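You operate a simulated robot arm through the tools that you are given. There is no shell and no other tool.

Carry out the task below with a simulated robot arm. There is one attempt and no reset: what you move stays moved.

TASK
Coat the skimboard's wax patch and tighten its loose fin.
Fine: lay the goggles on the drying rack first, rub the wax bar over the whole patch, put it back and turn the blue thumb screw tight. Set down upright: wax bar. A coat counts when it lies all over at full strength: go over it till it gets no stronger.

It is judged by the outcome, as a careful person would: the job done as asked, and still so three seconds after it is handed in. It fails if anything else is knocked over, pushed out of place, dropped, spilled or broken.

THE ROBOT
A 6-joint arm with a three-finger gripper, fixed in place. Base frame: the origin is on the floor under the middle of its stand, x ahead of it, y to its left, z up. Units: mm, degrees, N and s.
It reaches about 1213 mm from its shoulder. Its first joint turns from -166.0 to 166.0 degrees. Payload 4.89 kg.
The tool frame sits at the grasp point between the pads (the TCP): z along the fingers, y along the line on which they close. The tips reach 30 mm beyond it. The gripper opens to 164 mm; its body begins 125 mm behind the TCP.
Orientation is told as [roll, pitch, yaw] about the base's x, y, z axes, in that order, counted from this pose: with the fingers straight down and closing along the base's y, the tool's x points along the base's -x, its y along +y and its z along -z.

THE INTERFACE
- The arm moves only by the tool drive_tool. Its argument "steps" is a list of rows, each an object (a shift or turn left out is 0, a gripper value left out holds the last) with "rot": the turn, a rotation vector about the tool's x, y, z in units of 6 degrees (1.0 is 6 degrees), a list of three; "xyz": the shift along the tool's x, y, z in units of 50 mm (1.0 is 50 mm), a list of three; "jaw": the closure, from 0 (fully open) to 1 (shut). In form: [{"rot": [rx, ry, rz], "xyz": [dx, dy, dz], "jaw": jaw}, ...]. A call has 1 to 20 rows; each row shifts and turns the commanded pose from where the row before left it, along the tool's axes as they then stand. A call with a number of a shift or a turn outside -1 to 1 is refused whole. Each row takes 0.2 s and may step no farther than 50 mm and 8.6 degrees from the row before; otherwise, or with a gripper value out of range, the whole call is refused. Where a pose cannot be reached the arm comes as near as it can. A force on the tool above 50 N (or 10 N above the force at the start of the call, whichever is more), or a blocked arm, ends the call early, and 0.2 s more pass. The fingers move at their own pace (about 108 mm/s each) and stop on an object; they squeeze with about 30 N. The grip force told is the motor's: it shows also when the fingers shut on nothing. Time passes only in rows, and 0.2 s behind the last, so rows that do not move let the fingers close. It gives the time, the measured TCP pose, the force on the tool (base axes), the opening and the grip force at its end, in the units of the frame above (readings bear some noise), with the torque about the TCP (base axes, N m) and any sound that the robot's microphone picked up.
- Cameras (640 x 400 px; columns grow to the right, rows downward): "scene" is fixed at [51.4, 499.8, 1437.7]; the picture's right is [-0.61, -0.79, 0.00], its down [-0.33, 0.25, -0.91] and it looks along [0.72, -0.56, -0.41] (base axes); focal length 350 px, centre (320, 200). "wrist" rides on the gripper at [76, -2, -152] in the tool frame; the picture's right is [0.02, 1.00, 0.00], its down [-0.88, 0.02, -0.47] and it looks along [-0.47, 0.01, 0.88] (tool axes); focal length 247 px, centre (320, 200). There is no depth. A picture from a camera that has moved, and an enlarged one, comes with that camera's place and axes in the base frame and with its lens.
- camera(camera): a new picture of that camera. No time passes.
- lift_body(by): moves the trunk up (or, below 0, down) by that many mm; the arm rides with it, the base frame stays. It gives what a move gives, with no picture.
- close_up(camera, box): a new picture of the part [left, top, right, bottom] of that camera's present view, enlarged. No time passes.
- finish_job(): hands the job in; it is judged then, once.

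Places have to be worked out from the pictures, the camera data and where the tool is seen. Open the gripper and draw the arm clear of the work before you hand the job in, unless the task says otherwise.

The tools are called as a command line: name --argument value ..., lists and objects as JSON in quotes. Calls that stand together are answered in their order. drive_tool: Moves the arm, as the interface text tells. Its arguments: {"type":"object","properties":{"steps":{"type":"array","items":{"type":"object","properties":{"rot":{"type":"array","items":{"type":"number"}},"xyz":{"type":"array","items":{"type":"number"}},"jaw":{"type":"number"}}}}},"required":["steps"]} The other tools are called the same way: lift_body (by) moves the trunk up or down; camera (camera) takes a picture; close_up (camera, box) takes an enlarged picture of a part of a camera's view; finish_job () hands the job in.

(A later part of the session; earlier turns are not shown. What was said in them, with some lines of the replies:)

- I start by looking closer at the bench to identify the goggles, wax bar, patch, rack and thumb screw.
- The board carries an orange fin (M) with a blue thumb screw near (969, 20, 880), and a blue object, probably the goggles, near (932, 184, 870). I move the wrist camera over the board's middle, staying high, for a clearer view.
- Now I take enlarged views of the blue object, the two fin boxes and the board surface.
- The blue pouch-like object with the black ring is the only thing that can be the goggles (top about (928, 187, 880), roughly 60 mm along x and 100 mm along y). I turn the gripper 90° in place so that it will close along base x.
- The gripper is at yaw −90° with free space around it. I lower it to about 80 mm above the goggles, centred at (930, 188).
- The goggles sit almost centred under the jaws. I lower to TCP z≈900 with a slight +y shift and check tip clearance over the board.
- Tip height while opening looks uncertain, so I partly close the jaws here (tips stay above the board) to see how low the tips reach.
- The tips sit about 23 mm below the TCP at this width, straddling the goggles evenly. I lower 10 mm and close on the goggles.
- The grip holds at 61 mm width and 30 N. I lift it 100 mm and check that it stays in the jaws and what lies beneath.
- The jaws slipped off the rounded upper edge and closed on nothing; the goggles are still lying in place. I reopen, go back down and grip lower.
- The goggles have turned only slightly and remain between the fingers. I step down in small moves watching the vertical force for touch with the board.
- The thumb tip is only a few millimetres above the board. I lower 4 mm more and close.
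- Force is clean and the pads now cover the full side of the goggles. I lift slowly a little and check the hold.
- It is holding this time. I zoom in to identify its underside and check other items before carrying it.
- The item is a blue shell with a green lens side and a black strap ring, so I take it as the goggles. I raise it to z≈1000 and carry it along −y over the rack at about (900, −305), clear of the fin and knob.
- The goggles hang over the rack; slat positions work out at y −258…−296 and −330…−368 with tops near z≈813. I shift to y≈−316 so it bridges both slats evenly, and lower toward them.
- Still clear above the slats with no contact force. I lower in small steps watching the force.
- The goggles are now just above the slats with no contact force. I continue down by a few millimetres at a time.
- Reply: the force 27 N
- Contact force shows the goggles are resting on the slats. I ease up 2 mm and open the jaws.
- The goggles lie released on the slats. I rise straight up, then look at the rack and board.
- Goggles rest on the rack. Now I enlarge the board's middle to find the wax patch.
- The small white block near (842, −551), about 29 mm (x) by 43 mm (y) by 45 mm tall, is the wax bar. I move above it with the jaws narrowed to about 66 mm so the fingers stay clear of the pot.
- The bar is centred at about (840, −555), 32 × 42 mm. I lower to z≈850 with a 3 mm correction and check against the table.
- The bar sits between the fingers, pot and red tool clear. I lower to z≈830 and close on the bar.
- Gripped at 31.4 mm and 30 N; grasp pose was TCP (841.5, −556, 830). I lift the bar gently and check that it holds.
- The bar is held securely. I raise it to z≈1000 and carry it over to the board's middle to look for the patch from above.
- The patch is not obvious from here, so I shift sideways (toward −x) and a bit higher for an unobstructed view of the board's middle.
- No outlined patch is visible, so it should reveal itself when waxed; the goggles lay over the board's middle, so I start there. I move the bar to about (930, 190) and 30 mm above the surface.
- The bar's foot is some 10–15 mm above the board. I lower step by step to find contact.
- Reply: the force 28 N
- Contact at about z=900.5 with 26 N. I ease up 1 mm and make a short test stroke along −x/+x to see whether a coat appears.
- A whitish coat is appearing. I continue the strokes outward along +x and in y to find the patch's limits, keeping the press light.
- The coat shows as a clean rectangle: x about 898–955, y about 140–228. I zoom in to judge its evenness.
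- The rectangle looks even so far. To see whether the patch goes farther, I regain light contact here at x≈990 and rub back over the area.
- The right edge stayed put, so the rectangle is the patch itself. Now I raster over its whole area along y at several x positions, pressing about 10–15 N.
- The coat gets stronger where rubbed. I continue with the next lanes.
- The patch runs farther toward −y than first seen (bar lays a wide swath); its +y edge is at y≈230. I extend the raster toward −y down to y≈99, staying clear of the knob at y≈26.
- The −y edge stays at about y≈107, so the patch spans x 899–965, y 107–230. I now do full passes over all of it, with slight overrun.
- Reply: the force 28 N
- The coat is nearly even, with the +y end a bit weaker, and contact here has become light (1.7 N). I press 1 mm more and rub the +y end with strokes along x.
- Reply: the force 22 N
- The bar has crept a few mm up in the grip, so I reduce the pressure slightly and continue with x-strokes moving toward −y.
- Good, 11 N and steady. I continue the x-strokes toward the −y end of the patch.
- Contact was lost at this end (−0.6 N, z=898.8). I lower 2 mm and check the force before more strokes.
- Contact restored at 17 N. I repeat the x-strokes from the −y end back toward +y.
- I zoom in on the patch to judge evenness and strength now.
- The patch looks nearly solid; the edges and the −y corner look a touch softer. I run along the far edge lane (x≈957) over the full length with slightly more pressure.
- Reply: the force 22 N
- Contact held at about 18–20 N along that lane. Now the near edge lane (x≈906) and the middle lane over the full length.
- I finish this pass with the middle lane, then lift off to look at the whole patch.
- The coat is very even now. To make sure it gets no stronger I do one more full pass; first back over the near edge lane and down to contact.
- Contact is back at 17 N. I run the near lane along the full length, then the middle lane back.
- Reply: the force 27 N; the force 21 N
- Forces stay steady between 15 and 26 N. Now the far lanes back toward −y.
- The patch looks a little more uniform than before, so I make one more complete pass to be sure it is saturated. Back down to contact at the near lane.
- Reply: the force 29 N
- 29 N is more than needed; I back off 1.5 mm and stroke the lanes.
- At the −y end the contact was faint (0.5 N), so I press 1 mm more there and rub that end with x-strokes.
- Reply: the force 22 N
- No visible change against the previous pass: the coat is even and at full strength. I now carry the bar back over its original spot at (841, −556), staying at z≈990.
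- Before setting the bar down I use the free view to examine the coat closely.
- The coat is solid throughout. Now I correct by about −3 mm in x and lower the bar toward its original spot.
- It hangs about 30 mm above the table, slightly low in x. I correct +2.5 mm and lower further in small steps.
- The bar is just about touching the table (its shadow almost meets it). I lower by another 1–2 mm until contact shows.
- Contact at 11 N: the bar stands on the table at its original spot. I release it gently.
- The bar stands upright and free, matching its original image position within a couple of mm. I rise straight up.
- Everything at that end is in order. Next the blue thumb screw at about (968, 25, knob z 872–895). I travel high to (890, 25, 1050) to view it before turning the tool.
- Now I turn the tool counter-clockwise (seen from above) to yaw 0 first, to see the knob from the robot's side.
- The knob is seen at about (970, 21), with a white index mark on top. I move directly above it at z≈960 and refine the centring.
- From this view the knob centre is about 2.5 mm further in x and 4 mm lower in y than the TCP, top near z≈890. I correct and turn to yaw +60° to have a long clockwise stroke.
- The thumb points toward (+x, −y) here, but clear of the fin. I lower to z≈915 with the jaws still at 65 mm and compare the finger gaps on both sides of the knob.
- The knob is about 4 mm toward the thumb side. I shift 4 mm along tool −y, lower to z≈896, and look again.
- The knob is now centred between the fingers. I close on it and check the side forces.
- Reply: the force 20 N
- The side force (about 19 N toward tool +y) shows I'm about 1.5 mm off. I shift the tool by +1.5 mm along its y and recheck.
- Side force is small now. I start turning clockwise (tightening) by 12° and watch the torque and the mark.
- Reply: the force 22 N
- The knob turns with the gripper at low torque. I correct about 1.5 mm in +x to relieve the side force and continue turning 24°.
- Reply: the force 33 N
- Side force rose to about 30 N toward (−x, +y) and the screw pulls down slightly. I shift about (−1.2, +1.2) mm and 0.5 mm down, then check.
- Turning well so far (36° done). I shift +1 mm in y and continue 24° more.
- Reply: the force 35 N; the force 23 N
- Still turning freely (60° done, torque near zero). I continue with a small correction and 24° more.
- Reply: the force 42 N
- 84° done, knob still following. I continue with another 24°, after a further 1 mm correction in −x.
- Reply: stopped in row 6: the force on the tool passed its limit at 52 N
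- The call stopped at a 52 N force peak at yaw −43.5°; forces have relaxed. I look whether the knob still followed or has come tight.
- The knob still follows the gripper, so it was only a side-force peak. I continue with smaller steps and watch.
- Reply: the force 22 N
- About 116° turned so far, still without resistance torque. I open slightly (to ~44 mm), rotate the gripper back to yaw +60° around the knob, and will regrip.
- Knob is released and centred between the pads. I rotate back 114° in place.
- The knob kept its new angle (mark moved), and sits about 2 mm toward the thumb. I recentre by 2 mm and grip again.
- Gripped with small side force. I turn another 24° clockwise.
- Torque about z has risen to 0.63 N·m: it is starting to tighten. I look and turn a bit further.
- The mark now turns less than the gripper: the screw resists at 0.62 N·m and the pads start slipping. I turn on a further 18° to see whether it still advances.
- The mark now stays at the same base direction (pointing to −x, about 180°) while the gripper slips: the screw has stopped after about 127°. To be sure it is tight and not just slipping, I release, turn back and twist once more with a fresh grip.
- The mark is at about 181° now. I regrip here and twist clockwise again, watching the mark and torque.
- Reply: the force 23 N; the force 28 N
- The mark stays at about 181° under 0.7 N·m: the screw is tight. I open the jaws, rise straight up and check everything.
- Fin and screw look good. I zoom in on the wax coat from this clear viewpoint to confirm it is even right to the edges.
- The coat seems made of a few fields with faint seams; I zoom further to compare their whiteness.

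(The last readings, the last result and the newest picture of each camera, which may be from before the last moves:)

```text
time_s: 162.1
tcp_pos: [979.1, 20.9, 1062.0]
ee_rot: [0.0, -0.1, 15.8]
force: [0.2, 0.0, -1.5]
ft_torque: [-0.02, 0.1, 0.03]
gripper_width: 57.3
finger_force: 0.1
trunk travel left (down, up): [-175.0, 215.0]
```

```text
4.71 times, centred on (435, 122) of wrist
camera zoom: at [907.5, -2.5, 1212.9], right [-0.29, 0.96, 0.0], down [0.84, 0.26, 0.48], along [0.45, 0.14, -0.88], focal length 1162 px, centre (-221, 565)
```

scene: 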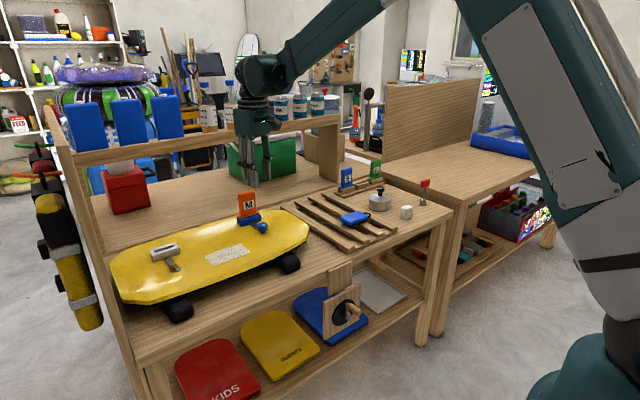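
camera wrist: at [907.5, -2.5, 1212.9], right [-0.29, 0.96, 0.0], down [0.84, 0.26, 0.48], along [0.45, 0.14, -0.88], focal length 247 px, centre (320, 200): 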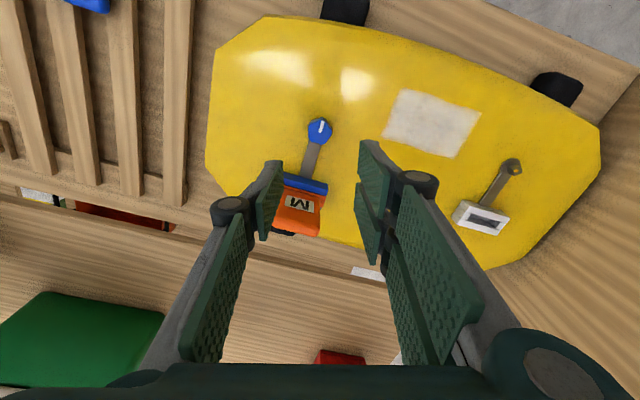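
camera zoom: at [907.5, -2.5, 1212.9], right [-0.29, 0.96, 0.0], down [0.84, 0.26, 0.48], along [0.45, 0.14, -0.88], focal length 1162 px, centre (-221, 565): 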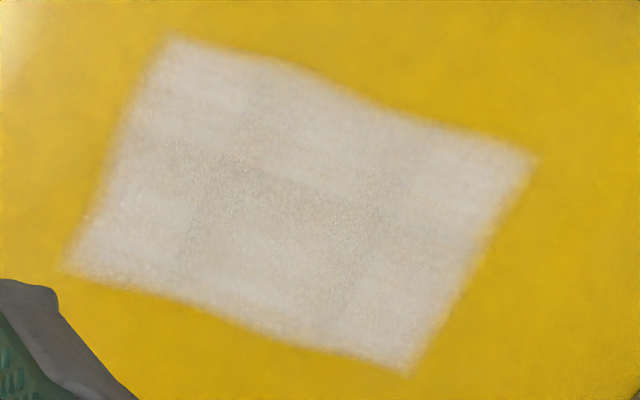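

The coat is solid across all fields and corners, the goggles lie on the rack, the wax bar stands upright and the screw is tight. I draw the arm back and up, opening the gripper fully.

drive_tool --steps '[{"xyz": [0, 0, -0.6]}, {"xyz": [0.722, 0.204, -0.2]}, {"xyz": [0.722, 0.204, -0.2]}, {"xyz": [0.722, 0.204, -0.2]}, {"xyz": [0.722, 0.204, -0.2]}, {"xyz": [0.722, 0.204, -0.2], "jaw": 0.4}, {"xyz": [0.722, 0.204, -0.2], "jaw": 0.0}, {"xyz": [0.722, 0.204, -0.2]}, {"xyz": [0.722, 0.204, -0.2]}, {}, {}]'

camera --camera "scene"

close_up --camera "scene" --box '[290, 150, 450, 260]'

close_up --camera "scene" --box '[100, 180, 320, 320]'

camera --camera "wrist"

```text
time_s: 164.5
tcp_pos: [677.8, 17.6, 1170.8]
ee_rot: [0.0, -0.2, 15.9]
force: [-1.4, -0.1, 0.5]
ft_torque: [0.0, -0.12, -0.01]
gripper_width: 164.0
finger_force: 0.1
trunk travel left (down, up): [-175.0, 215.0]
```

```text
taken
```

scene: 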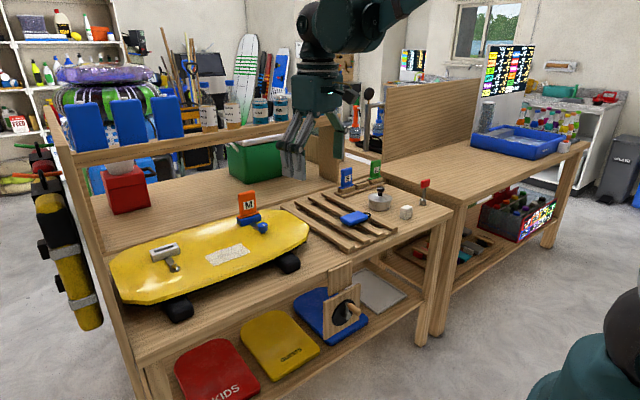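

```text
3.64 times, centred on (370, 205) of scene
camera zoom: at [51.4, 499.8, 1437.7], right [-0.61, -0.79, 0.0], down [-0.33, 0.25, -0.91], along [0.72, -0.56, -0.41], focal length 1274 px, centre (138, 182)
```

zoom: 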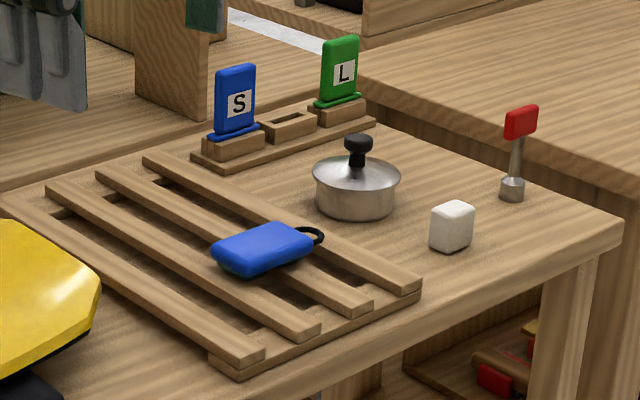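

```text
2.86 times, centred on (210, 250) of scene
camera zoom: at [51.4, 499.8, 1437.7], right [-0.61, -0.79, 0.0], down [-0.33, 0.25, -0.91], along [0.72, -0.56, -0.41], focal length 1001 px, centre (634, 57)
```

zoom: 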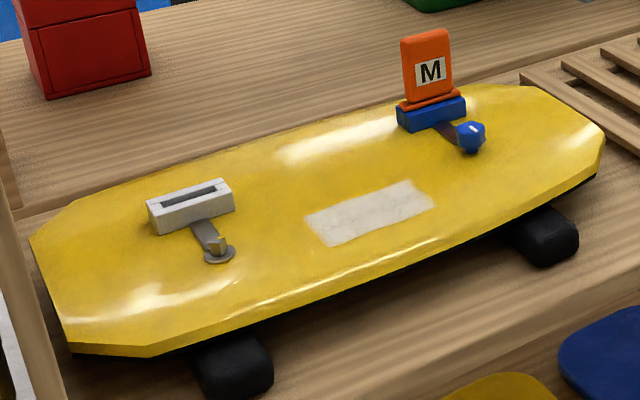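

```text
taken
camera wrist: at [607.1, -4.8, 1322.4], right [-0.29, 0.96, 0.0], down [0.84, 0.26, 0.48], along [0.45, 0.14, -0.88], focal length 247 px, centre (320, 200)
```

wrist: 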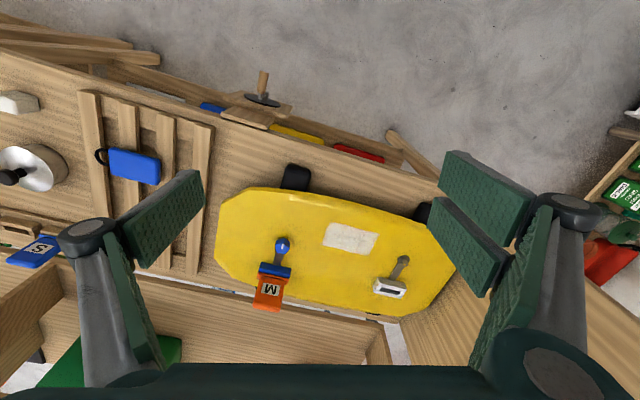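

Final check: the coat is even over the whole patch and the screw is tight, with its mark pointing to −x. The goggles lie on the rack and the wax bar stands upright in its place. Nothing else has moved, and the arm is clear with the gripper open, so I hand the job in.

finish_job

```text
The job is handed in.
```

I finished all four parts of the job and handed it in; I haven't seen a verdict.

- **Goggles:** They lie across two slats of the drying rack. My first grip slipped off their rounded edge before they left the board. They only turned slightly, and the second grip held. I took the blue case with the black ring to be the goggles, as nothing else on the bench looked like them.
- **Wax coat:** The patch wasn't marked, but it showed up as I rubbed, about 66 × 123 mm in the middle of the board. I went over all of it several times, including the edges. The last two passes looked the same, so I judged it at full strength. A few faint seams inside it are still visible up close.
- **Wax bar:** It stands upright within a couple of millimetres of where it was.
- **Thumb screw:** It turned clockwise about 127° and then stopped. It did not move again under about 0.7 N·m with a fresh grip, so I take it as tight.

Nothing else looks moved or knocked over in the final pictures. The gripper is open and the arm is drawn back from the bench.
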